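You operate a simulated robot arm through the tools that you are given. There is no shell and no other tool. Be economical: measure what you need, move in short steps, check, and stop when the job is done.

You are at the controls of a simulated two-armed robot. One attempt, no reset.

## Task
Wipe up the spill on the top of the blue-marked table with the blue cloth and put it back.

It is judged by the outcome, as a careful person would: the job done as asked, and still so three seconds after it is handed in. It fails if anything else is knocked over, pushed out of place, dropped, spilled or broken. Flat cloth is picked up by pressing the open fingertips on it (5 to 10 N) and closing them slowly along it; thin cloth reads only 2 to 8 mm in the jaws.

## Robot
Two 7-joint arms with two-finger parallel grippers on one trunk, on a base that drives. Base frame: it is fixed to the floor where the robot stands at the start and does not move with it; the origin is under the middle of the robot, x ahead of it, y to its left, z up. Readings come in mm, degrees, newtons and seconds.
The left shoulder is at the start at [70, 134, 1101], the right one opposite. Payload 1.57 kg a hand.
The tool frame of a hand sits at the grasp point between the pads (the TCP): z along the fingers, y along the line on which they close. The tips reach 30 mm beyond it. Largest opening 80 mm; finger width 17, thickness 12; the body of the gripper, 40 by 82 mm, starts 80 mm behind the TCP.
Orientation is that of the tool frame in the base frame, as a unit quaternion [w, x, y, z]. With the fingers straight down and closing along the base's y, the tool's x points along the base's -x, its y along +y and its z along -z.

## Interface
- The arms move only by the tool play_rows. It takes "left_increments", "right_increments" or both (then of equal length, played together; a hand with none holds still); each is a list of rows, each a list of 2 entries, a list of its own where there are three numbers: the shift along the base's x, y, z in mm, then the turn, a rotation vector about the base's x, y, z in degrees. In form: [[[x, y, z], [rx, ry, rz]], ...]. A call has 1 to 10 rows; each row shifts and turns the commanded pose from where the row before left it. "left_fingers" and "right_fingers" are, for a hand that has rows, the gripper command, from -1 (shut) to 1 (fully open), values between in proportion, set as the call begins (left out, the last holds). A row lasts 0.2 s, in which the tool goes at most 50 mm and 8.6 degrees; a call with a longer step from one row to the next is refused whole, and so is a gripper value outside its range. A pose out of reach is approached as far as the arm can. The call stops where the force on the tool passes 40 N (or 10 N more than at its start, if that is more) or the arm is blocked; 0.2 s more then pass. Each finger travels about 153 mm/s and halts on what it meets, pressing with about 40 N; the grip force reading is that of the motor and also rises with nothing between the fingers. The clock runs only during rows and for 0.2 s after the last one: add rows that do not move to give the fingers time. It gives the time, the measured TCP pose, the force on the tool (base axes), the opening and the grip force at its end, in the units of the frame above (readings bear some noise).
- Cameras (640 x 400 px; columns grow to the right, rows downward): "scene" is now at [115.7, 38.3, 1304.5]; the picture's right is [0.50, -0.86, 0.00], its down [-0.68, -0.39, -0.62] and it looks along [0.54, 0.31, -0.78] (base axes); focal length 257 px, centre (320, 200). "left" rides on the left gripper at [72, 7, -122] in its tool frame; the picture's right is [-0.09, 1.00, 0.00], its down [-0.84, -0.08, -0.54] and it looks along [-0.54, -0.05, 0.84] (tool axes); focal length 238 px, centre (320, 200). "right" rides on the right gripper at [72, -7, -122] in its tool frame; the picture's right is [0.09, 1.00, 0.00], its down [-0.84, 0.08, -0.54] and it looks along [-0.54, 0.05, 0.84] (tool axes); focal length 238 px, centre (320, 200). There is no depth. A picture from a camera that has moved, and an enlarged one, comes with that camera's place and axes in the base frame and with its lens.
- capture(camera): a new picture of that camera. It takes no simulated time.
- slide_trunk(by): slides the trunk up (or, below 0, down) by that many mm; the arms and the scene camera ride with it, the base frame stays. It gives what a move gives, with no picture.
- roll_base(legs): drives the robot by 1 to 6 legs, each [ahead, left, turn to the left] in mm, mm and degrees, along the robot's own axes; the way and the turn of a leg run together, so that a leg with both is an arc; at most 1500 mm and 180 degrees a leg. The arms and the cameras ride along, it lands a little off, and it stops where it bumps. It gives what a move gives.
- aim_head(pan, tilt): turns the head with the scene camera to pan (to the left, within 86 degrees either way) and tilt (down, from -29 to 69), counted from straight ahead of the robot. It gives what a move gives.
- close_up(camera, box): a new picture of the part [left, top, right, bottom] of that camera's present view, enlarged. It takes no simulated time.
- sign_off(): hands the job in; it is judged then, once.

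Work in short steps. Places have to be worked out from the pictures, the camera data and where the tool is seen: move nearer, look again, correct. Check each grasp and each placing, and mend what went wrong. You have 120 turns and 92 pictures in all, those below and enlarged ones among them. Open the grippers and draw the arms clear of the work before you hand the job in, unless the task says otherwise; then end with one line.

The tools are called after ">>>" as name(argument=value, ...) on one line, values as JSON. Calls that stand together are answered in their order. play_rows: Moves the arms, as the interface text tells. Its arguments: {"type":"object","properties":{"left_increments":{"type":"array","items":{"type":"array"}},"left_fingers":{"type":"number"},"right_increments":{"type":"array","items":{"type":"array"}},"right_fingers":{"type":"number"}},"required":[]} The other tools are called the same way: slide_trunk (by) slides the trunk up or down; roll_base (legs) drives the base; aim_head (pan, tilt) turns the head that bears the scene camera; capture (camera) takes a picture; close_up (camera, box) takes an enlarged picture of a part of a camera's view; sign_off () hands the job in.

At the start:

```text
time: 0.0
left_ee_pos: [373.2, 390.8, 955.1]
left_orientation: [0.0, -0.001, 1.0, 0.0]
left_ft_force: [1.1, 0.0, -0.2]
left_width: 80.0
left_grasp_force: 0.0
right_ee_pos: [448.8, 28.8, 1024.0]
right_orientation: [0.0, 0.0, 1.0, 0.0]
right_ft_force: [0.3, 0.1, 0.3]
right_width: 80.1
right_grasp_force: 0.1
trunk travel left (down, up): [-675.0, 265.0]
robot x, y, heading: [2.3, -1.0, -0.0]
head pan, tilt: [30.1, 51.6]
```

scene: 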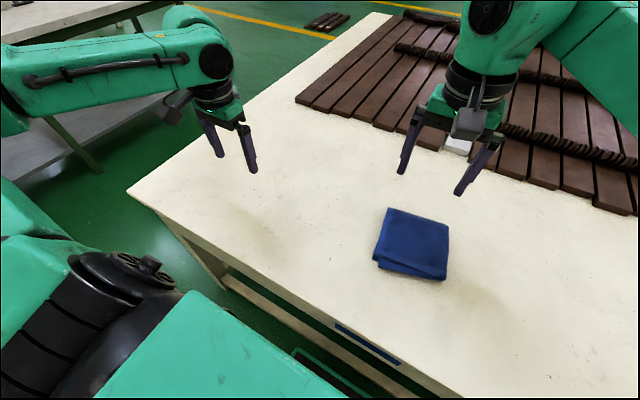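
right: 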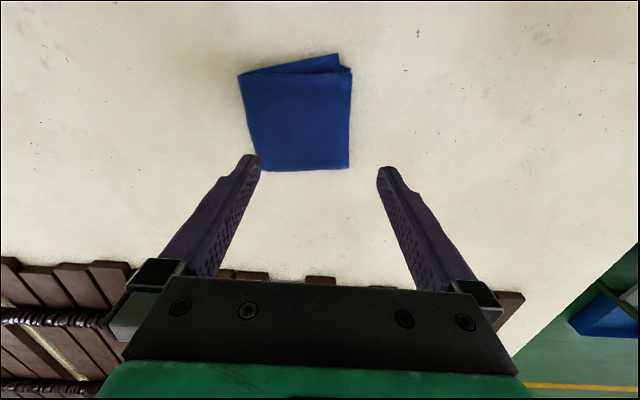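
left: 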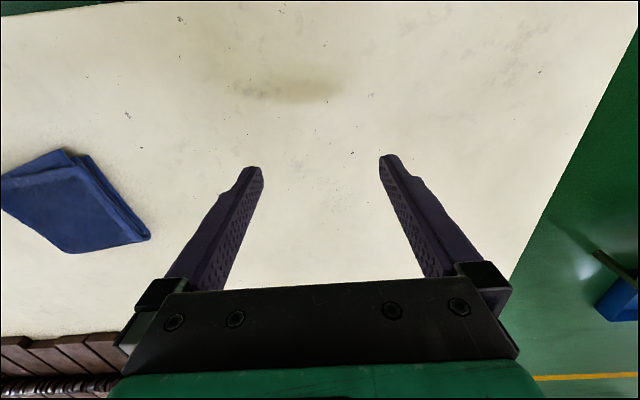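

The cloth looks to be near (495, -5). There is a faint yellowish stain around (346, 353) and possibly another near (460, -190). I'll enlarge both to tell spill from shadow.

>>> close_up(camera="scene", box=[130, 140, 370, 290])

>>> close_up(camera="scene", box=[350, 190, 640, 400])

>>> close_up(camera="left", box=[160, 0, 480, 200])

```text
2.67 times, centred on (250, 215) of scene
camera zoom: at [115.7, 38.3, 1304.5], right [0.5, -0.86, 0.0], down [-0.68, -0.39, -0.62], along [0.54, 0.31, -0.78], focal length 686 px, centre (507, 160)
```

zoom: 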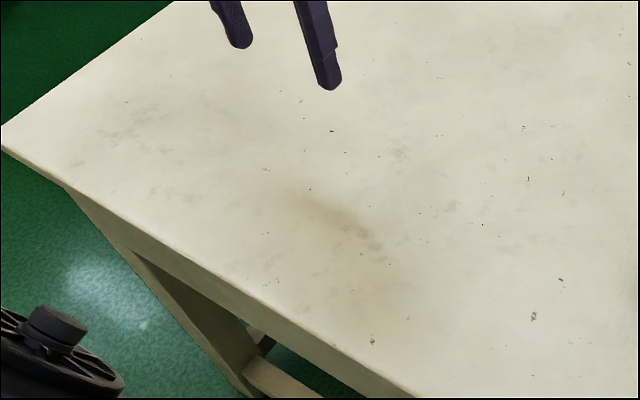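

```text
1.90 times, centred on (495, 295) of scene
camera zoom: at [115.7, 38.3, 1304.5], right [0.5, -0.86, 0.0], down [-0.68, -0.39, -0.62], along [0.54, 0.31, -0.78], focal length 490 px, centre (-13, 19)
```

zoom: 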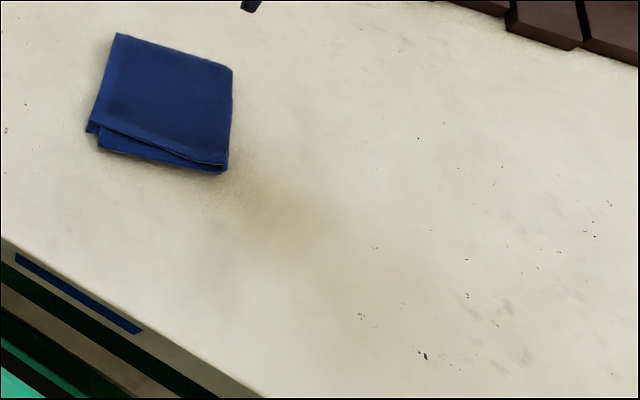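

```text
2.00 times, centred on (320, 100) of left
camera zoom: at [300.7, 396.6, 1076.1], right [0.09, 1.0, 0.0], down [0.84, -0.08, 0.54], along [0.54, -0.05, -0.84], focal length 477 px, centre (320, 400)
```

zoom: 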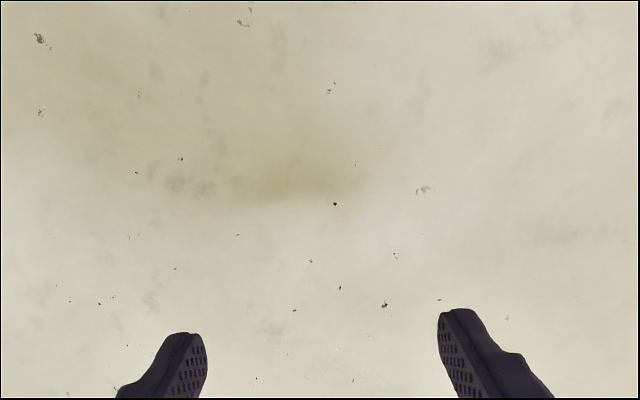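

Both patches are soft and look like arm shadows, so I'll look around the rest of the table and the room.

>>> aim_head(pan=-30, tilt=45)

>>> capture(camera="scene")

>>> aim_head(pan=70, tilt=30)

>>> capture(camera="scene")

>>> aim_head(pan=0, tilt=30)

>>> capture(camera="scene")

```text
time: 1.3
left_ee_pos: [372.3, 391.0, 954.8]
left_orientation: [0.001, 0.0, 1.0, 0.0]
left_ft_force: [-0.3, 0.0, 0.5]
left_width: 80.0
left_grasp_force: 0.1
right_ee_pos: [448.4, 27.9, 1023.4]
right_orientation: [0.0, 0.001, 1.0, 0.0]
right_ft_force: [-0.3, 0.5, -0.1]
right_width: 80.1
right_grasp_force: 0.0
trunk travel left (down, up): [-675.0, 265.0]
robot x, y, heading: [3.7, -4.5, -0.1]
head pan, tilt: [-30.0, 45.0]
```

```text
85 pictures are left
camera scene: at [120.9, -40.3, 1313.5], right [-0.5, -0.87, 0.0], down [-0.61, 0.35, -0.71], along [0.61, -0.35, -0.71], focal length 257 px, centre (320, 200)
```

scene: 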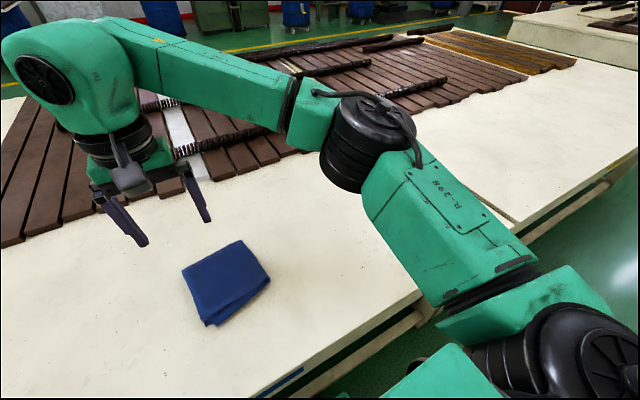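

```text
time: 3.1
left_ee_pos: [373.1, 390.5, 955.0]
left_orientation: [0.0, 0.0, 1.0, 0.0]
left_ft_force: [-0.5, 0.2, -0.2]
left_width: 80.6
left_grasp_force: 0.0
right_ee_pos: [447.5, 27.5, 1024.8]
right_orientation: [0.0, 0.0, 1.0, 0.0]
right_ft_force: [-0.7, -0.4, -0.3]
right_width: 80.3
right_grasp_force: 0.1
trunk travel left (down, up): [-675.0, 265.0]
robot x, y, heading: [1.1, 1.1, -0.4]
head pan, tilt: [70.0, 30.0]
```

```text
84 pictures are left
camera scene: at [81.4, 85.3, 1336.2], right [0.94, -0.34, 0.0], down [-0.17, -0.47, -0.87], along [0.3, 0.81, -0.5], focal length 257 px, centre (320, 200)
```

scene: 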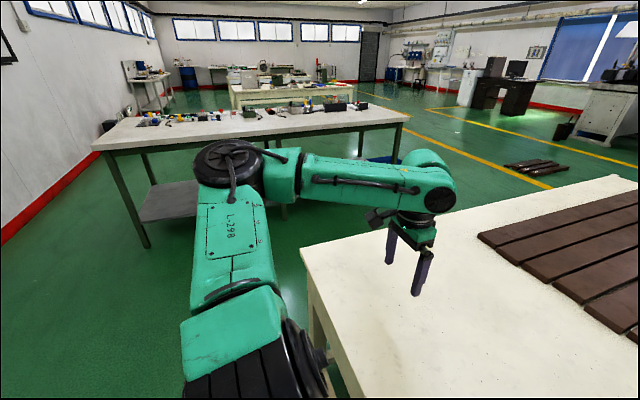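

```text
time: 4.5
left_ee_pos: [372.5, 389.3, 954.1]
left_orientation: [0.0, -0.001, 1.0, 0.0]
left_ft_force: [-0.6, -0.5, 0.3]
left_width: 79.7
left_grasp_force: 0.0
right_ee_pos: [449.0, 27.7, 1023.4]
right_orientation: [0.0, 0.0, 1.0, 0.0]
right_ft_force: [0.1, 1.0, 0.2]
right_width: 79.9
right_grasp_force: 0.2
trunk travel left (down, up): [-675.0, 265.0]
robot x, y, heading: [-4.5, -1.3, 0.1]
head pan, tilt: [0.0, 30.0]
```

```text
83 pictures are left
camera scene: at [140.9, 0.4, 1336.2], right [0.0, -1.0, 0.0], down [-0.5, 0.0, -0.87], along [0.87, 0.0, -0.5], focal length 257 px, centre (320, 200)
```

scene: 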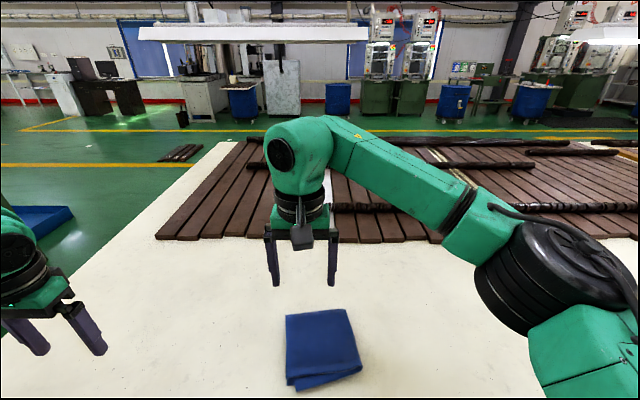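

No clear spill yet, and the right arm hides part of the table. I'll look far right and steeply down.

>>> aim_head(pan=-70, tilt=35)

>>> capture(camera="scene")

>>> aim_head(pan=50, tilt=60)

>>> capture(camera="scene")

>>> aim_head(pan=0, tilt=65)

>>> capture(camera="scene")

```text
time: 5.9
left_ee_pos: [372.6, 390.2, 955.4]
left_orientation: [0.0, 0.0, 1.0, 0.0]
left_ft_force: [0.6, 0.7, 0.6]
left_width: 79.8
left_grasp_force: 0.1
right_ee_pos: [448.9, 27.3, 1023.1]
right_orientation: [0.0, 0.001, 1.0, 0.0]
right_ft_force: [-0.4, -0.2, 0.2]
right_width: 80.0
right_grasp_force: 0.0
trunk travel left (down, up): [-675.0, 265.0]
robot x, y, heading: [-1.0, -0.8, -0.0]
head pan, tilt: [-70.0, 35.0]
```

```text
82 pictures are left
camera scene: at [80.6, -82.4, 1328.4], right [-0.94, -0.34, 0.0], down [-0.2, 0.54, -0.82], along [0.28, -0.77, -0.57], focal length 257 px, centre (320, 200)
```

scene: 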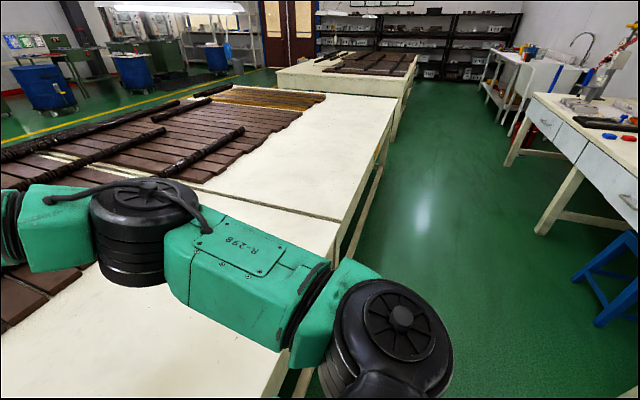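

```text
time: 7.9
left_ee_pos: [372.6, 390.0, 954.9]
left_orientation: [0.0, 0.0, 1.0, 0.0]
left_ft_force: [0.1, -0.4, -0.4]
left_width: 80.0
left_grasp_force: 0.0
right_ee_pos: [448.2, 27.9, 1024.0]
right_orientation: [0.0, -0.001, 1.0, -0.001]
right_ft_force: [0.0, 0.1, 0.2]
right_width: 80.0
right_grasp_force: 0.1
trunk travel left (down, up): [-675.0, 265.0]
robot x, y, heading: [0.7, 3.2, -0.0]
head pan, tilt: [50.0, 60.0]
```

```text
81 pictures are left
camera scene: at [93.3, 51.3, 1294.1], right [0.77, -0.64, 0.0], down [-0.56, -0.66, -0.5], along [0.32, 0.38, -0.87], focal length 257 px, centre (320, 200)
```

scene: 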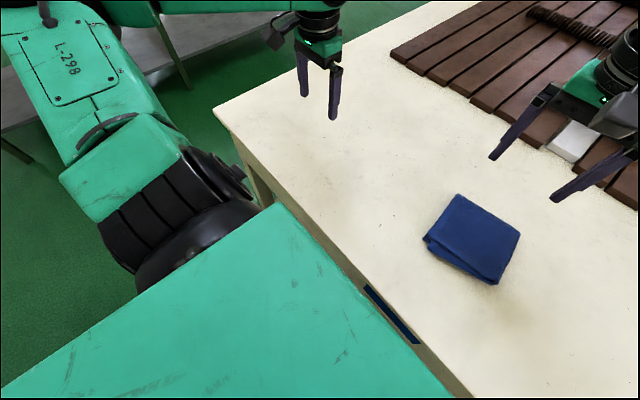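

```text
time: 9.1
left_ee_pos: [373.3, 389.7, 954.8]
left_orientation: [0.0, 0.001, 1.0, -0.001]
left_ft_force: [0.7, 0.0, 0.3]
left_width: 79.8
left_grasp_force: 0.0
right_ee_pos: [448.9, 27.2, 1024.4]
right_orientation: [0.001, 0.0, 1.0, 0.0]
right_ft_force: [0.1, 0.3, 1.6]
right_width: 80.0
right_grasp_force: 0.1
trunk travel left (down, up): [-675.0, 265.0]
robot x, y, heading: [-1.0, 1.6, -0.2]
head pan, tilt: [0.0, 65.0]
```

```text
80 pictures are left
camera scene: at [111.1, 0.4, 1288.5], right [0.0, -1.0, 0.0], down [-0.91, 0.0, -0.42], along [0.42, 0.0, -0.91], focal length 257 px, centre (320, 200)
```

scene: 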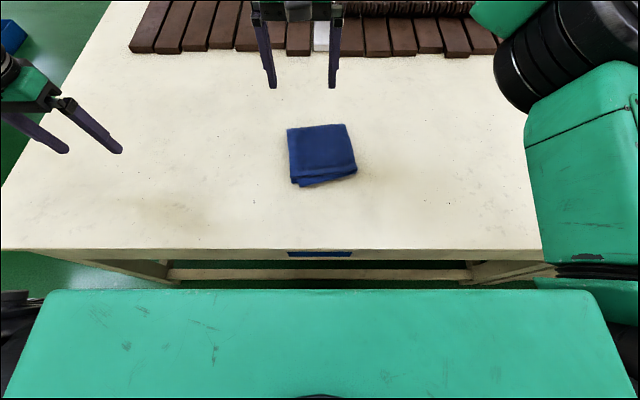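

There's a faint stain near (355, 375) in this view too, which agrees with the earlier estimate. I'll enlarge it, then swing the right hand right to see the hidden side.

>>> close_up(camera="scene", box=[0, 90, 280, 265])

>>> play_rows(right_increments=[[[-15, -45, 0], [0, 0, 0]], [[-15, -45, 0], [0, 0, 0]], [[-15, -45, 0], [0, 0, 0]], [[-15, -45, 0], [0, 0, 0]], [[-15, -45, 0], [0, 0, 0]], [[-15, -45, 0], [0, 0, 0]], [[0, -45, 0], [0, 0, 0]], [[0, -45, 0], [0, 0, 0]]])

>>> capture(camera="right")

>>> capture(camera="scene")

```text
2.29 times, centred on (140, 178) of scene
camera zoom: at [111.1, 0.4, 1288.5], right [0.0, -1.0, 0.0], down [-0.91, 0.0, -0.42], along [0.42, 0.0, -0.91], focal length 588 px, centre (731, 251)
```

zoom: 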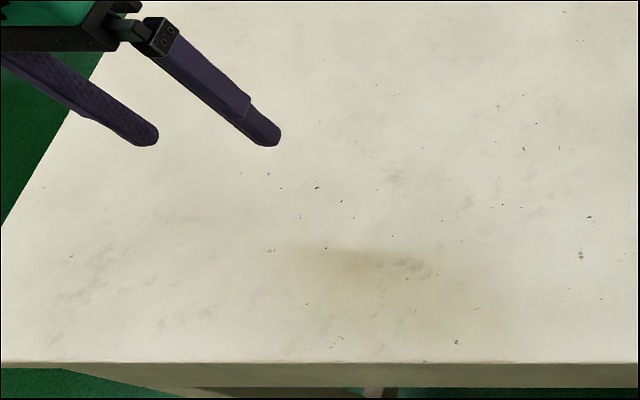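

```text
time: 10.9
left_ee_pos: [372.1, 388.8, 956.0]
left_orientation: [0.0, 0.001, 1.0, 0.0]
left_ft_force: [-0.2, -1.5, -1.1]
left_width: 80.1
left_grasp_force: 0.0
right_ee_pos: [358.3, -334.2, 1022.9]
right_orientation: [0.0, -0.001, 1.0, 0.001]
right_ft_force: [-0.6, -0.8, -0.1]
right_width: 80.0
right_grasp_force: 0.0
trunk travel left (down, up): [-675.0, 265.0]
robot x, y, heading: [0.2, 0.9, 0.0]
head pan, tilt: [0.0, 65.0]
```

```text
78 pictures are left
camera right: at [287.9, -341.8, 1145.7], right [-0.09, 1.0, 0.0], down [0.84, 0.08, 0.54], along [0.54, 0.05, -0.84], focal length 238 px, centre (320, 200)
```

right: 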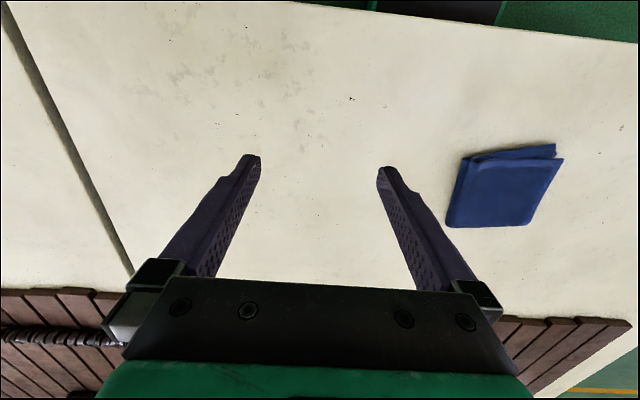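

```text
77 pictures are left
camera scene: at [110.5, -1.1, 1288.6], right [0.0, -1.0, 0.0], down [-0.91, 0.0, -0.42], along [0.42, 0.0, -0.91], focal length 257 px, centre (320, 200)
```

scene: 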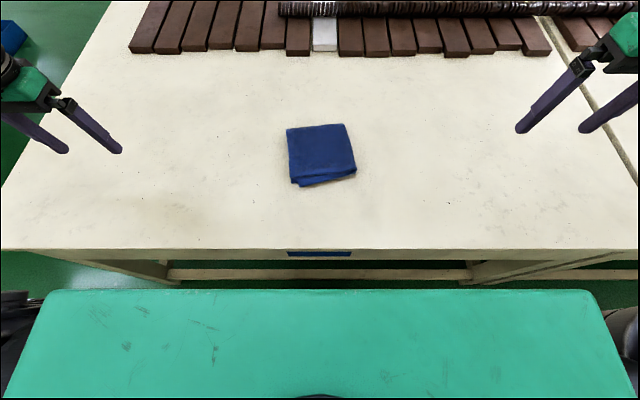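

The right half is clean, so the spill must be the yellowish patch around (355, 385), spreading towards the front edge. I'll back the left hand off to view it with the wrist camera.

>>> play_rows(left_increments=[[[-30, 0, 25], [0, 0, 0]], [[-30, 0, 25], [0, 0, 0]], [[-30, 0, 25], [0, 0, 0]], [[-30, 0, 25], [0, 0, 0]]])

>>> capture(camera="left")

>>> close_up(camera="left", box=[160, 60, 480, 260])

```text
time: 11.9
left_ee_pos: [250.7, 388.4, 1056.9]
left_orientation: [0.001, 0.0, 1.0, 0.0]
left_ft_force: [-0.6, 0.8, -0.1]
left_width: 80.0
left_grasp_force: 0.0
right_ee_pos: [358.3, -333.3, 1024.6]
right_orientation: [0.001, 0.0, 1.0, 0.001]
right_ft_force: [0.0, 0.3, 1.1]
right_width: 80.1
right_grasp_force: 0.0
trunk travel left (down, up): [-675.0, 265.0]
robot x, y, heading: [2.8, 4.7, -0.2]
head pan, tilt: [0.0, 65.0]
```

```text
76 pictures are left
camera left: at [178.4, 395.0, 1177.9], right [0.09, 1.0, 0.0], down [0.84, -0.08, 0.54], along [0.54, -0.05, -0.84], focal length 238 px, centre (320, 200)
```

left: 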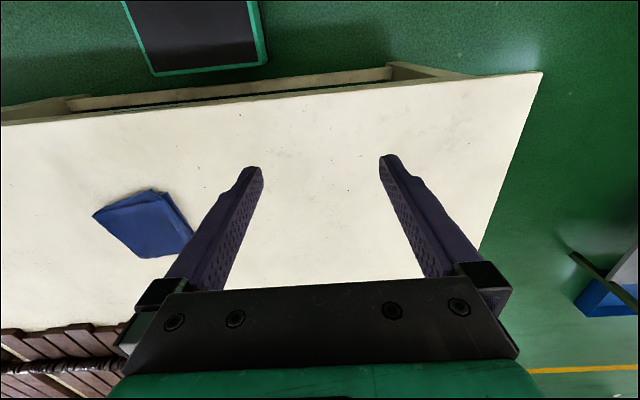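

```text
2.00 times, centred on (320, 160) of left
camera zoom: at [178.4, 395.0, 1177.9], right [0.09, 1.0, 0.0], down [0.84, -0.08, 0.54], along [0.54, -0.05, -0.84], focal length 477 px, centre (320, 280)
```

zoom: 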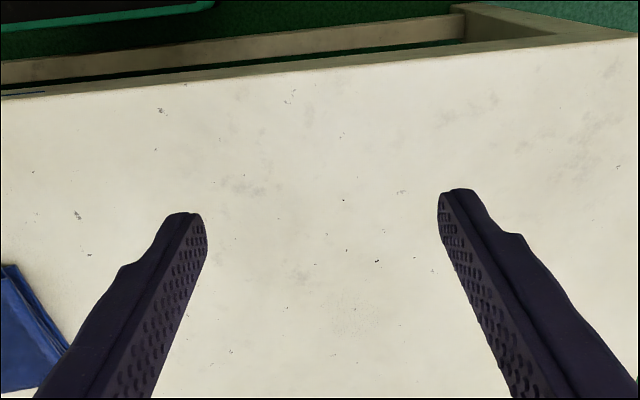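

From here the yellowish patch isn't visible. I'll check the scene camera now that the arm has moved, to see if it was a shadow.

>>> capture(camera="scene")

>>> close_up(camera="scene", box=[0, 90, 280, 265])

```text
74 pictures are left
camera scene: at [109.0, -0.7, 1288.7], right [0.0, -1.0, 0.0], down [-0.91, 0.0, -0.42], along [0.42, 0.0, -0.91], focal length 257 px, centre (320, 200)
```

scene: 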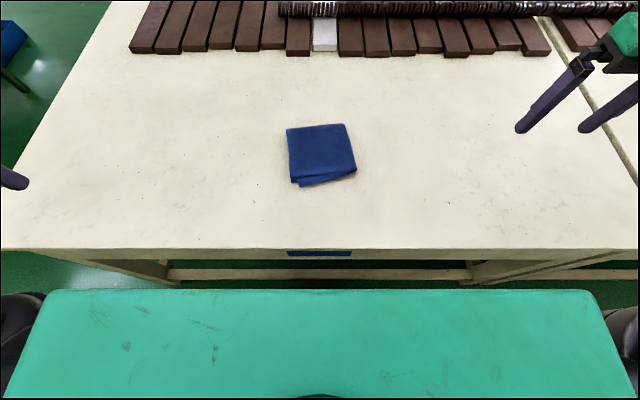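

```text
2.29 times, centred on (140, 178) of scene
camera zoom: at [109.0, -0.7, 1288.7], right [0.0, -1.0, 0.0], down [-0.91, 0.0, -0.42], along [0.42, 0.0, -0.91], focal length 588 px, centre (731, 251)
```

zoom: 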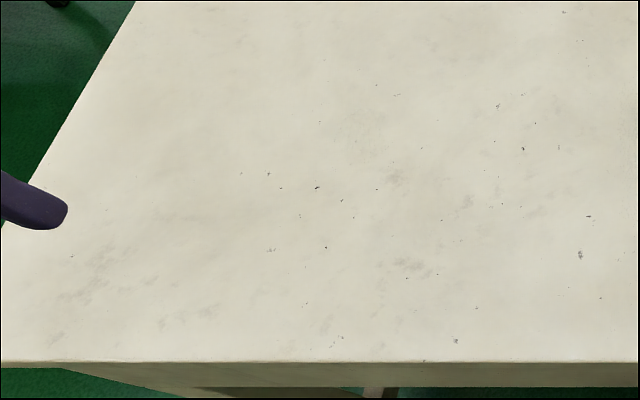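

The patch was only the arm's shadow, so the spill is elsewhere. I'll raise the trunk for a wider view and search the whole table and the neighbours.

>>> slide_trunk(by=260)

>>> aim_head(pan=0, tilt=40)

>>> capture(camera="scene")

>>> aim_head(pan=-50, tilt=40)

>>> capture(camera="scene")

>>> aim_head(pan=80, tilt=40)

>>> capture(camera="scene")

```text
time: 14.5
left_ee_pos: [252.9, 388.7, 1316.0]
left_orientation: [0.001, 0.0, 1.0, 0.0]
left_ft_force: [0.2, 0.6, 0.7]
left_width: 80.1
left_grasp_force: 0.0
right_ee_pos: [359.4, -332.5, 1284.9]
right_orientation: [0.0, 0.0, 1.0, 0.0]
right_ft_force: [1.2, -0.5, -0.7]
right_width: 79.8
right_grasp_force: 0.1
trunk travel left (down, up): [-935.0, 5.0]
robot x, y, heading: [-2.0, -0.0, 0.1]
head pan, tilt: [0.0, 65.0]
```

```text
time: 15.4
left_ee_pos: [252.7, 388.1, 1315.5]
left_orientation: [0.001, 0.001, 1.0, 0.0]
left_ft_force: [-0.1, -0.1, 0.0]
left_width: 80.2
left_grasp_force: 0.0
right_ee_pos: [358.6, -333.8, 1285.0]
right_orientation: [0.001, 0.0, 1.0, 0.0]
right_ft_force: [0.2, -1.2, 0.1]
right_width: 80.0
right_grasp_force: 0.1
trunk travel left (down, up): [-935.0, 5.0]
robot x, y, heading: [-0.3, -0.7, -0.2]
head pan, tilt: [0.0, 40.0]
```

```text
72 pictures are left
camera scene: at [135.3, 0.2, 1580.8], right [0.0, -1.0, 0.0], down [-0.64, 0.0, -0.77], along [0.77, 0.0, -0.64], focal length 257 px, centre (320, 200)
```

scene: 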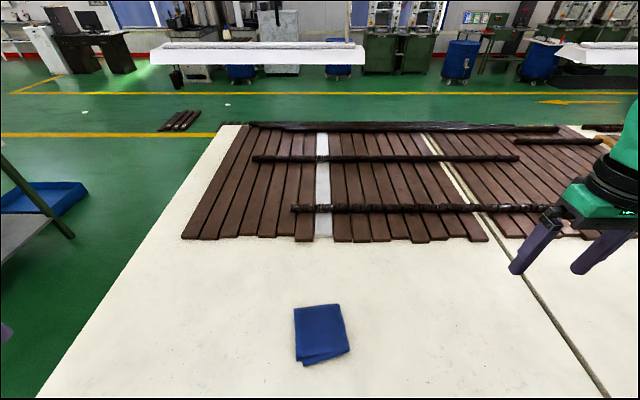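

```text
time: 16.6
left_ee_pos: [253.2, 388.9, 1316.6]
left_orientation: [0.0, 0.0, 1.0, 0.0]
left_ft_force: [-0.6, -0.2, 0.2]
left_width: 79.8
left_grasp_force: 0.0
right_ee_pos: [358.7, -332.0, 1282.9]
right_orientation: [-0.001, 0.001, 1.0, 0.001]
right_ft_force: [-0.2, -1.4, -1.0]
right_width: 80.1
right_grasp_force: 0.2
trunk travel left (down, up): [-935.0, 5.0]
robot x, y, heading: [-2.8, 0.2, -0.3]
head pan, tilt: [-50.0, 40.0]
```

```text
71 pictures are left
camera scene: at [105.0, -64.8, 1580.8], right [-0.77, -0.64, 0.0], down [-0.41, 0.49, -0.77], along [0.49, -0.59, -0.64], focal length 257 px, centre (320, 200)
```

scene: 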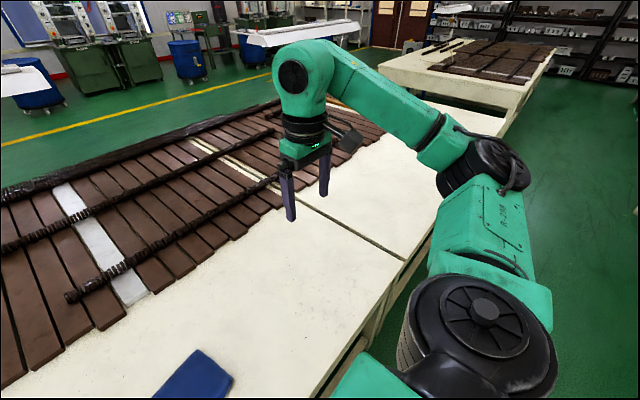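

```text
time: 18.7
left_ee_pos: [253.2, 390.0, 1316.8]
left_orientation: [0.001, 0.0, 1.0, 0.0]
left_ft_force: [-0.5, -0.1, 0.5]
left_width: 80.2
left_grasp_force: 0.1
right_ee_pos: [359.1, -334.8, 1284.0]
right_orientation: [0.001, 0.001, 1.0, -0.001]
right_ft_force: [0.3, 0.4, -0.6]
right_width: 80.1
right_grasp_force: 0.0
trunk travel left (down, up): [-935.0, 5.0]
robot x, y, heading: [-2.5, 2.4, 0.3]
head pan, tilt: [80.0, 40.0]
```

```text
70 pictures are left
camera scene: at [65.1, 83.9, 1580.8], right [0.98, -0.17, 0.0], down [-0.11, -0.63, -0.77], along [0.13, 0.75, -0.64], focal length 257 px, centre (320, 200)
```

scene: 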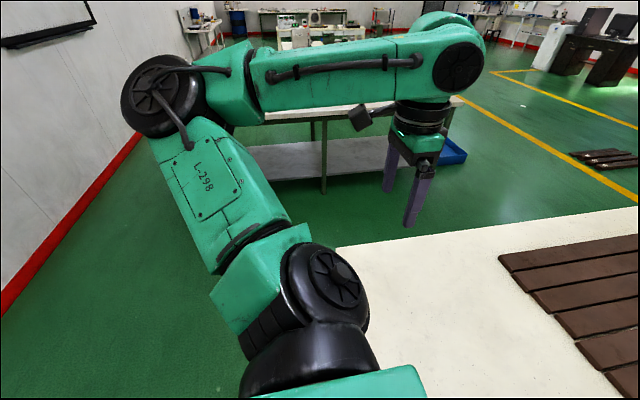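

There's no spill in view on this table, so I'll look as far behind as the head allows for other tables and marks.

>>> aim_head(pan=86, tilt=15)

>>> capture(camera="scene")

>>> aim_head(pan=-86, tilt=25)

>>> capture(camera="scene")

```text
time: 19.6
left_ee_pos: [252.5, 389.0, 1314.6]
left_orientation: [0.0, 0.0, 1.0, 0.0]
left_ft_force: [-0.1, -0.4, -0.6]
left_width: 80.1
left_grasp_force: 0.0
right_ee_pos: [359.0, -332.4, 1284.1]
right_orientation: [0.0, 0.0, 1.0, 0.0]
right_ft_force: [-0.1, -0.1, -0.7]
right_width: 80.1
right_grasp_force: 0.0
trunk travel left (down, up): [-935.0, 5.0]
robot x, y, heading: [-0.3, 1.5, -0.1]
head pan, tilt: [85.9, 15.0]
```

```text
69 pictures are left
camera scene: at [56.9, 93.3, 1620.3], right [1.0, -0.07, 0.0], down [-0.02, -0.26, -0.97], along [0.07, 0.96, -0.26], focal length 257 px, centre (320, 200)
```

scene: 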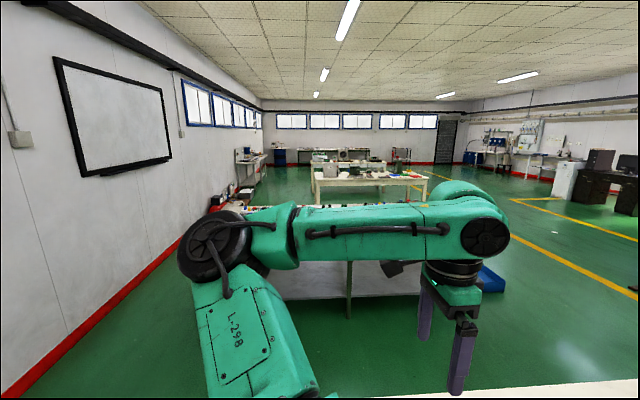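

```text
time: 22.2
left_ee_pos: [251.7, 389.1, 1315.8]
left_orientation: [0.0, 0.0, 1.0, 0.001]
left_ft_force: [0.2, -0.1, 0.1]
left_width: 79.9
left_grasp_force: 0.1
right_ee_pos: [360.5, -333.2, 1282.6]
right_orientation: [0.0, 0.0, 1.0, 0.0]
right_ft_force: [0.1, 0.0, -0.3]
right_width: 80.0
right_grasp_force: 0.2
trunk travel left (down, up): [-935.0, 5.0]
robot x, y, heading: [3.8, -4.3, 0.0]
head pan, tilt: [-85.9, 25.0]
```

```text
68 pictures are left
camera scene: at [56.9, -91.7, 1604.2], right [-1.0, -0.07, 0.0], down [-0.03, 0.42, -0.91], along [0.06, -0.9, -0.42], focal length 257 px, centre (320, 200)
```

scene: 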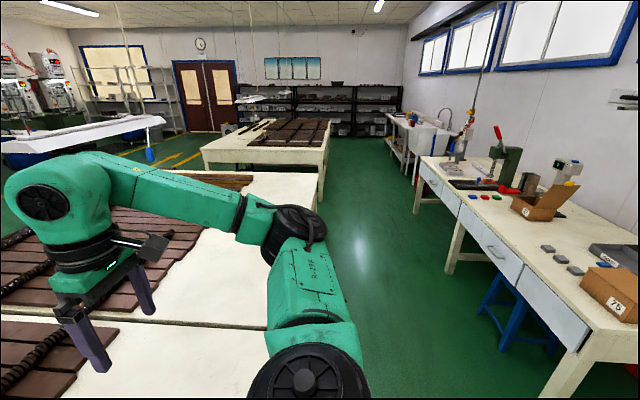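

The benches to the right and behind are only partly visible. I'll back off a little and turn round to check them for a blue mark and a spill.

>>> aim_head(pan=0, tilt=30)

>>> roll_base(legs=[[-250, 0, 0], [0, 0, -120]])

>>> capture(camera="scene")

```text
time: 23.8
left_ee_pos: [252.8, 390.1, 1315.8]
left_orientation: [0.0, 0.0, 1.0, 0.0]
left_ft_force: [-0.2, 0.9, -0.2]
left_width: 80.2
left_grasp_force: 0.0
right_ee_pos: [358.7, -333.1, 1283.4]
right_orientation: [0.0, 0.0, 1.0, 0.001]
right_ft_force: [0.5, -0.3, 0.1]
right_width: 80.0
right_grasp_force: 0.1
trunk travel left (down, up): [-935.0, 5.0]
robot x, y, heading: [-0.7, 1.5, 0.0]
head pan, tilt: [0.0, 30.0]
```

```text
time: 30.7
left_ee_pos: [-58.7, -423.3, 1317.1]
left_orientation: [0.0, 0.878, 0.478, 0.001]
left_ft_force: [-0.3, 0.3, -0.6]
left_width: 80.2
left_grasp_force: 0.0
right_ee_pos: [-723.6, -123.2, 1284.1]
right_orientation: [0.0, 0.878, 0.479, 0.0]
right_ft_force: [0.3, 0.9, 0.6]
right_width: 80.0
right_grasp_force: 0.0
trunk travel left (down, up): [-935.0, 5.0]
robot x, y, heading: [-251.9, 0.3, -122.6]
head pan, tilt: [0.0, 30.0]
```

```text
67 pictures are left
camera scene: at [-325.6, -118.4, 1596.2], right [-0.84, 0.54, 0.0], down [0.27, 0.42, -0.87], along [-0.47, -0.73, -0.5], focal length 257 px, centre (320, 200)
```

scene: 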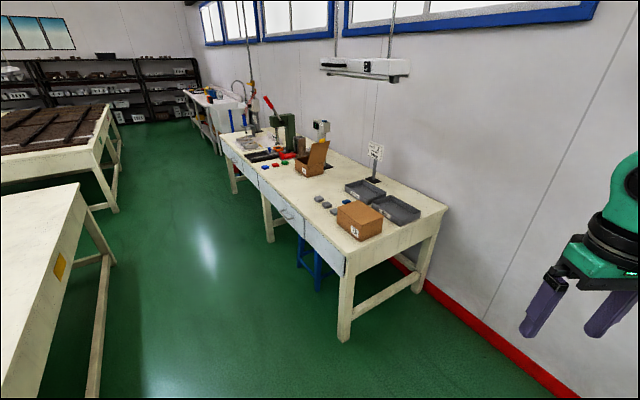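

The next table along carries an orange mark, so the one I started at really is the blue-marked one. I'll turn back and inspect its top with enlarged pictures.

>>> roll_base(legs=[[0, 0, 122.6]])

>>> aim_head(pan=0, tilt=35)

>>> capture(camera="scene")

>>> close_up(camera="scene", box=[60, 200, 380, 400])

>>> close_up(camera="scene", box=[320, 200, 640, 400])

```text
time: 36.2
left_ee_pos: [15.5, 379.5, 1315.2]
left_orientation: [0.0, 0.016, 1.0, 0.0]
left_ft_force: [-0.3, -0.5, 0.0]
left_width: 79.7
left_grasp_force: 0.0
right_ee_pos: [97.8, -345.9, 1283.1]
right_orientation: [0.0, 0.016, 1.0, 0.0]
right_ft_force: [-0.2, 0.2, 0.6]
right_width: 80.2
right_grasp_force: 0.1
trunk travel left (down, up): [-935.0, 5.0]
robot x, y, heading: [-248.8, 0.1, -2.1]
head pan, tilt: [0.0, 30.0]
```

```text
time: 36.8
left_ee_pos: [15.3, 380.2, 1316.2]
left_orientation: [-0.001, 0.017, 1.0, 0.0]
left_ft_force: [-0.6, 0.2, -0.2]
left_width: 80.0
left_grasp_force: 0.0
right_ee_pos: [97.7, -345.6, 1283.6]
right_orientation: [0.0, 0.016, 1.0, 0.0]
right_ft_force: [0.4, 0.9, -0.2]
right_width: 79.9
right_grasp_force: 0.0
trunk travel left (down, up): [-935.0, 5.0]
robot x, y, heading: [-248.3, 0.9, -1.7]
head pan, tilt: [0.0, 35.0]
```

```text
66 pictures are left
camera scene: at [-111.7, -4.7, 1588.4], right [-0.03, -1.0, 0.0], down [-0.57, 0.02, -0.82], along [0.82, -0.03, -0.57], focal length 257 px, centre (320, 200)
```

scene: 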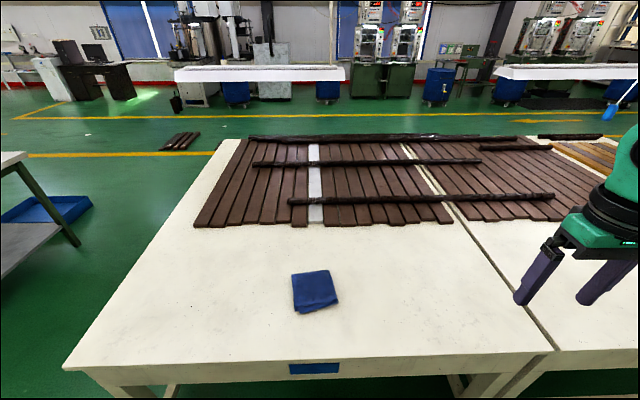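

```text
2.00 times, centred on (220, 300) of scene
camera zoom: at [-111.7, -4.7, 1588.4], right [-0.03, -1.0, 0.0], down [-0.57, 0.02, -0.82], along [0.82, -0.03, -0.57], focal length 515 px, centre (520, 0)
```

zoom: 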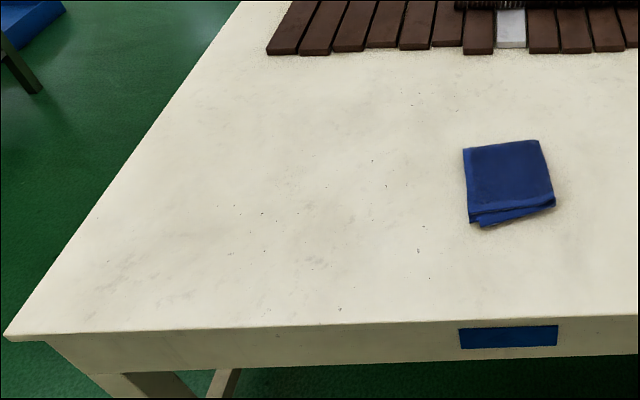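

```text
2.00 times, centred on (480, 300) of scene
camera zoom: at [-111.7, -4.7, 1588.4], right [-0.03, -1.0, 0.0], down [-0.57, 0.02, -0.82], along [0.82, -0.03, -0.57], focal length 515 px, centre (0, 0)
```

zoom: 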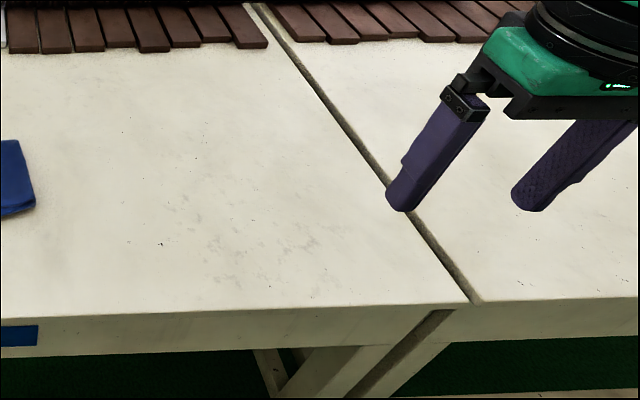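

The bare top shows only faint marbling. I'll enlarge the slatted back half and the area around the cloth.

>>> close_up(camera="scene", box=[180, 120, 420, 270])

>>> close_up(camera="scene", box=[400, 110, 640, 260])

>>> close_up(camera="scene", box=[240, 230, 400, 330])

```text
2.67 times, centred on (300, 195) of scene
camera zoom: at [-111.7, -4.7, 1588.4], right [-0.03, -1.0, 0.0], down [-0.57, 0.02, -0.82], along [0.82, -0.03, -0.57], focal length 686 px, centre (373, 213)
```

zoom: 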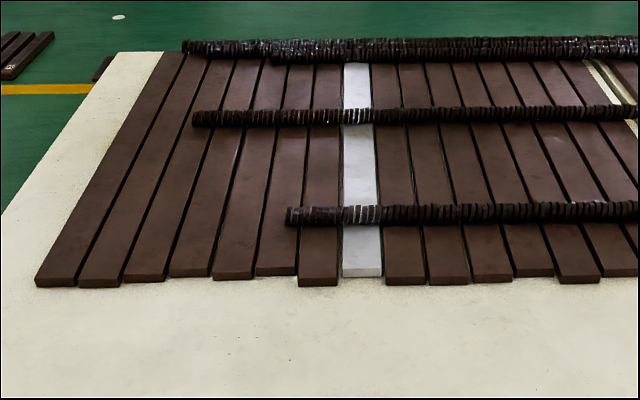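

```text
2.67 times, centred on (520, 185) of scene
camera zoom: at [-111.7, -4.7, 1588.4], right [-0.03, -1.0, 0.0], down [-0.57, 0.02, -0.82], along [0.82, -0.03, -0.57], focal length 686 px, centre (-213, 240)
```

zoom: 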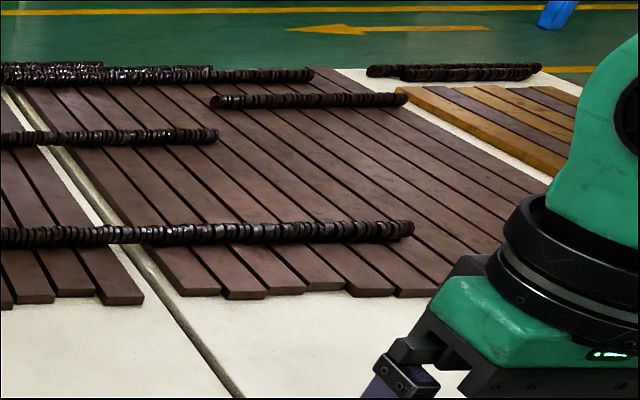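

```text
4.00 times, centred on (320, 280) of scene
camera zoom: at [-111.7, -4.7, 1588.4], right [-0.03, -1.0, 0.0], down [-0.57, 0.02, -0.82], along [0.82, -0.03, -0.57], focal length 1029 px, centre (320, -120)
```

zoom: 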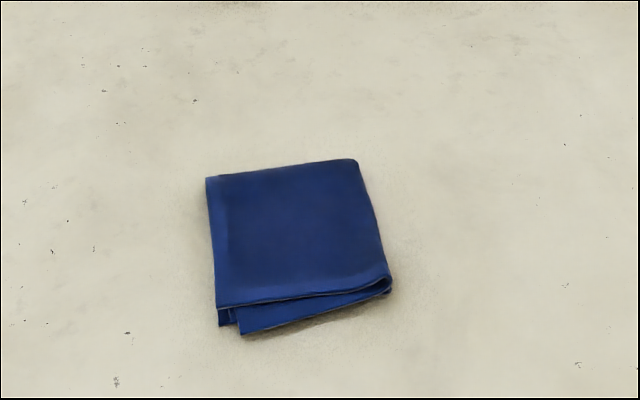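

There's no spill on this table, so there may be another blue-marked one. I'll turn left and look at the table on that side.

>>> roll_base(legs=[[-100, 0, 0], [0, 0, 80]])

>>> capture(camera="scene")

>>> aim_head(pan=60, tilt=35)

>>> capture(camera="scene")

```text
time: 41.4
left_ee_pos: [-679.8, 330.6, 1315.3]
left_orientation: [0.001, -0.629, 0.777, 0.0]
left_ft_force: [0.0, -1.0, -0.6]
left_width: 79.9
left_grasp_force: 0.0
right_ee_pos: [50.1, 286.0, 1284.2]
right_orientation: [-0.001, -0.63, 0.776, 0.0]
right_ft_force: [0.8, -0.1, -0.2]
right_width: 80.2
right_grasp_force: 0.0
trunk travel left (down, up): [-935.0, 5.0]
robot x, y, heading: [-349.7, 2.4, 77.9]
head pan, tilt: [0.0, 35.0]
```

```text
60 pictures are left
camera scene: at [-321.3, 138.3, 1588.4], right [0.98, -0.21, 0.0], down [-0.12, -0.56, -0.82], along [0.17, 0.8, -0.57], focal length 257 px, centre (320, 200)
```

scene: 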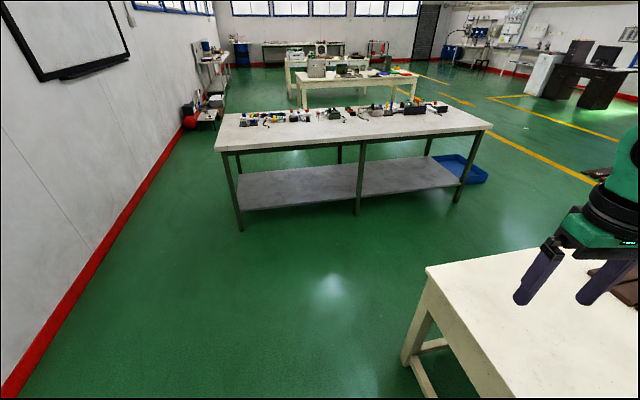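

```text
time: 42.7
left_ee_pos: [-678.5, 330.5, 1315.1]
left_orientation: [0.0, -0.63, 0.777, 0.0]
left_ft_force: [-0.2, -0.1, -0.5]
left_width: 79.9
left_grasp_force: 0.0
right_ee_pos: [48.9, 286.1, 1283.6]
right_orientation: [0.0, -0.63, 0.777, 0.0]
right_ft_force: [0.1, 0.2, 0.7]
right_width: 79.9
right_grasp_force: 0.0
trunk travel left (down, up): [-935.0, 5.0]
robot x, y, heading: [-354.2, 0.6, 78.1]
head pan, tilt: [60.0, 35.0]
```

```text
59 pictures are left
camera scene: at [-405.3, 111.1, 1588.4], right [0.67, 0.74, 0.0], down [0.43, -0.38, -0.82], along [-0.61, 0.55, -0.57], focal length 257 px, centre (320, 200)
```

scene: 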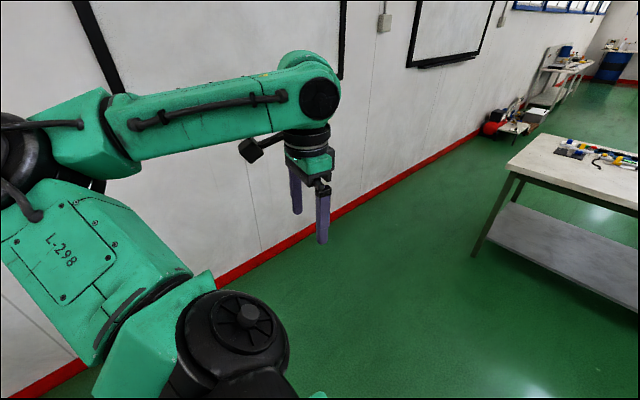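

No blue mark over there. I'll look back at the blue table from this side at a grazing angle, where a clear or pale liquid would glint.

>>> aim_head(pan=-50, tilt=30)

>>> capture(camera="scene")

>>> aim_head(pan=-80, tilt=35)

>>> capture(camera="scene")

```text
time: 44.6
left_ee_pos: [-678.5, 330.1, 1316.8]
left_orientation: [0.0, -0.629, 0.777, 0.001]
left_ft_force: [-0.3, -0.6, 1.0]
left_width: 79.9
left_grasp_force: 0.1
right_ee_pos: [49.2, 285.6, 1284.2]
right_orientation: [0.0, -0.631, 0.776, 0.0]
right_ft_force: [0.2, 0.0, 0.4]
right_width: 79.6
right_grasp_force: 0.1
trunk travel left (down, up): [-935.0, 5.0]
robot x, y, heading: [-348.6, 2.2, 78.2]
head pan, tilt: [-50.0, 30.0]
```

```text
58 pictures are left
camera scene: at [-260.2, 94.8, 1596.2], right [0.47, -0.88, 0.0], down [-0.44, -0.24, -0.87], along [0.76, 0.41, -0.5], focal length 257 px, centre (320, 200)
```

scene: 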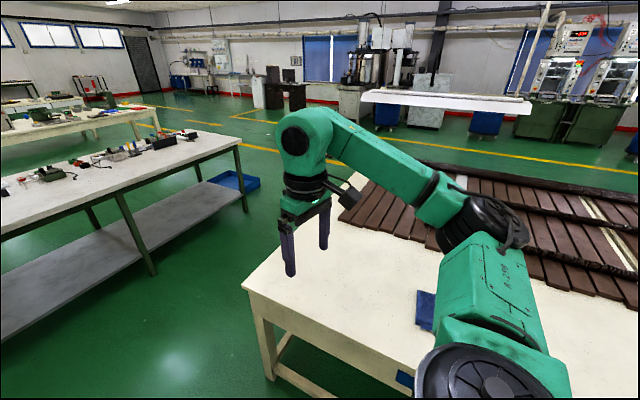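

```text
time: 45.5
left_ee_pos: [-679.9, 329.8, 1315.8]
left_orientation: [0.0, -0.628, 0.778, -0.001]
left_ft_force: [-0.5, 0.1, -0.1]
left_width: 80.2
left_grasp_force: 0.0
right_ee_pos: [50.8, 285.2, 1284.0]
right_orientation: [0.0, -0.63, 0.776, 0.001]
right_ft_force: [0.1, 0.3, 0.4]
right_width: 79.7
right_grasp_force: 0.0
trunk travel left (down, up): [-935.0, 5.0]
robot x, y, heading: [-348.2, 7.3, 78.1]
head pan, tilt: [-80.0, 35.0]
```

```text
57 pictures are left
camera scene: at [-252.0, 49.3, 1588.4], right [-0.03, -1.0, 0.0], down [-0.57, 0.02, -0.82], along [0.82, -0.03, -0.57], focal length 257 px, centre (320, 200)
```

scene: 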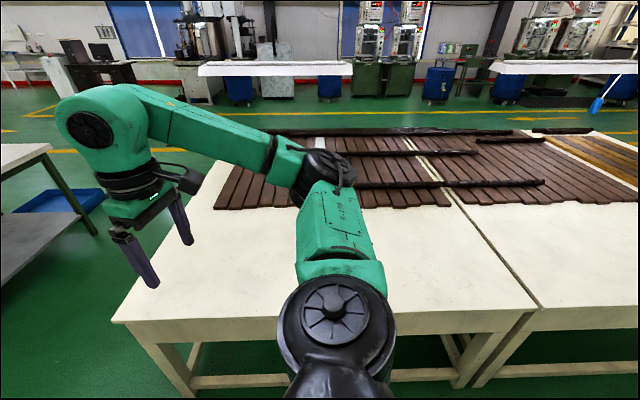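

Still nothing. I'll drive down the aisle to inspect the orange-marked table and the ones beyond it.

>>> aim_head(pan=0, tilt=35)

>>> roll_base(legs=[[0, 0, -138], [900, -637, 0]])

>>> capture(camera="scene")

>>> aim_head(pan=60, tilt=35)

>>> capture(camera="scene")

```text
time: 47.1
left_ee_pos: [-679.8, 330.1, 1315.7]
left_orientation: [0.0, -0.629, 0.778, 0.0]
left_ft_force: [1.2, -0.1, -0.1]
left_width: 80.0
left_grasp_force: 0.2
right_ee_pos: [50.4, 284.7, 1283.5]
right_orientation: [-0.001, -0.63, 0.777, 0.001]
right_ft_force: [0.8, 0.1, -0.2]
right_width: 80.1
right_grasp_force: 0.1
trunk travel left (down, up): [-935.0, 5.0]
robot x, y, heading: [-348.3, 4.9, 77.9]
head pan, tilt: [0.0, 35.0]
```

```text
time: 58.4
left_ee_pos: [11.9, -1107.4, 1316.1]
left_orientation: [0.001, 0.496, 0.868, -0.001]
left_ft_force: [-0.6, 0.9, 0.3]
left_width: 79.9
left_grasp_force: 0.1
right_ee_pos: [-555.1, -1566.8, 1284.1]
right_orientation: [0.0, 0.496, 0.868, 0.0]
right_ft_force: [-0.2, 0.6, 0.3]
right_width: 80.0
right_grasp_force: 0.1
trunk travel left (down, up): [-935.0, 5.0]
robot x, y, heading: [-450.4, -1086.7, -59.5]
head pan, tilt: [0.0, 35.0]
```

```text
56 pictures are left
camera scene: at [-380.4, -1207.1, 1588.5], right [-0.86, -0.51, 0.0], down [-0.29, 0.49, -0.82], along [0.42, -0.71, -0.57], focal length 257 px, centre (320, 200)
```

scene: 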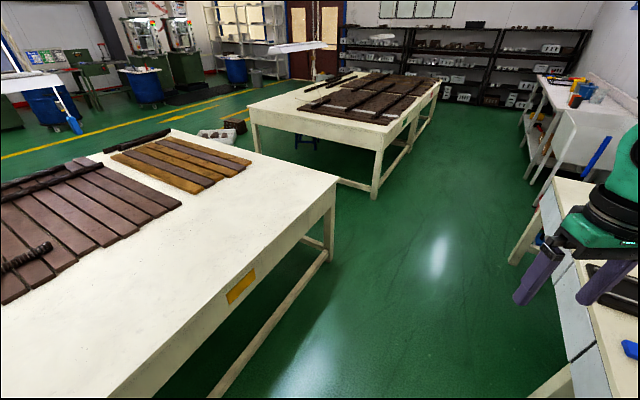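

```text
time: 59.7
left_ee_pos: [12.7, -1108.6, 1316.6]
left_orientation: [0.0, 0.495, 0.869, 0.0]
left_ft_force: [0.8, -0.6, 0.0]
left_width: 80.0
left_grasp_force: 0.1
right_ee_pos: [-554.9, -1568.8, 1284.6]
right_orientation: [0.0, 0.496, 0.869, 0.0]
right_ft_force: [0.6, 0.1, 0.2]
right_width: 80.0
right_grasp_force: 0.0
trunk travel left (down, up): [-935.0, 5.0]
robot x, y, heading: [-450.5, -1089.4, -59.3]
head pan, tilt: [60.0, 35.0]
```

```text
55 pictures are left
camera scene: at [-337.3, -1131.5, 1588.4], right [0.01, -1.0, 0.0], down [-0.57, -0.01, -0.82], along [0.82, 0.01, -0.57], focal length 257 px, centre (320, 200)
```

scene: 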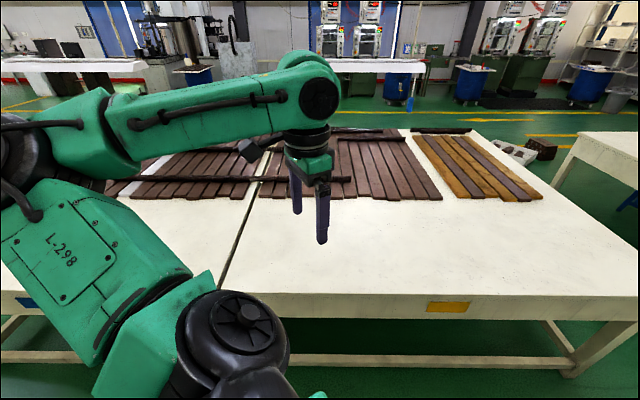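

The orange table looks clean too. I'll go back to the blue one and scan its top in enlarged tiles.

>>> roll_base(legs=[[-900, 637, 0], [0, 0, 59.4], [200, 0, 0]])

>>> aim_head(pan=0, tilt=50)

>>> capture(camera="scene")

```text
time: 69.2
left_ee_pos: [96.8, 401.9, 1316.7]
left_orientation: [0.003, 0.006, 1.0, 0.0]
left_ft_force: [-0.4, -1.5, 0.6]
left_width: 79.8
left_grasp_force: 0.0
right_ee_pos: [194.7, -322.4, 1285.1]
right_orientation: [0.002, 0.005, 1.0, 0.0]
right_ft_force: [-1.5, 0.3, -0.2]
right_width: 79.8
right_grasp_force: 0.0
trunk travel left (down, up): [-935.0, 5.0]
robot x, y, heading: [-156.9, 16.9, -0.5]
head pan, tilt: [60.0, 35.0]
```

```text
time: 70.5
left_ee_pos: [101.6, 403.6, 1315.8]
left_orientation: [0.001, 0.006, 1.0, -0.001]
left_ft_force: [-0.3, -1.1, -0.3]
left_width: 80.0
left_grasp_force: 0.1
right_ee_pos: [199.4, -321.8, 1284.0]
right_orientation: [0.0, 0.006, 1.0, 0.001]
right_ft_force: [0.8, -0.3, -1.1]
right_width: 80.1
right_grasp_force: 0.0
trunk travel left (down, up): [-935.0, 5.0]
robot x, y, heading: [-154.0, 17.0, -0.3]
head pan, tilt: [0.0, 50.0]
```

```text
54 pictures are left
camera scene: at [-28.9, 14.9, 1566.8], right [-0.01, -1.0, 0.0], down [-0.77, 0.01, -0.64], along [0.64, -0.01, -0.77], focal length 257 px, centre (320, 200)
```

scene: 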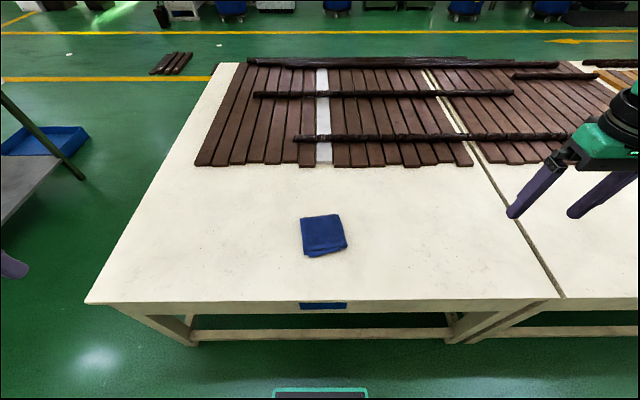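

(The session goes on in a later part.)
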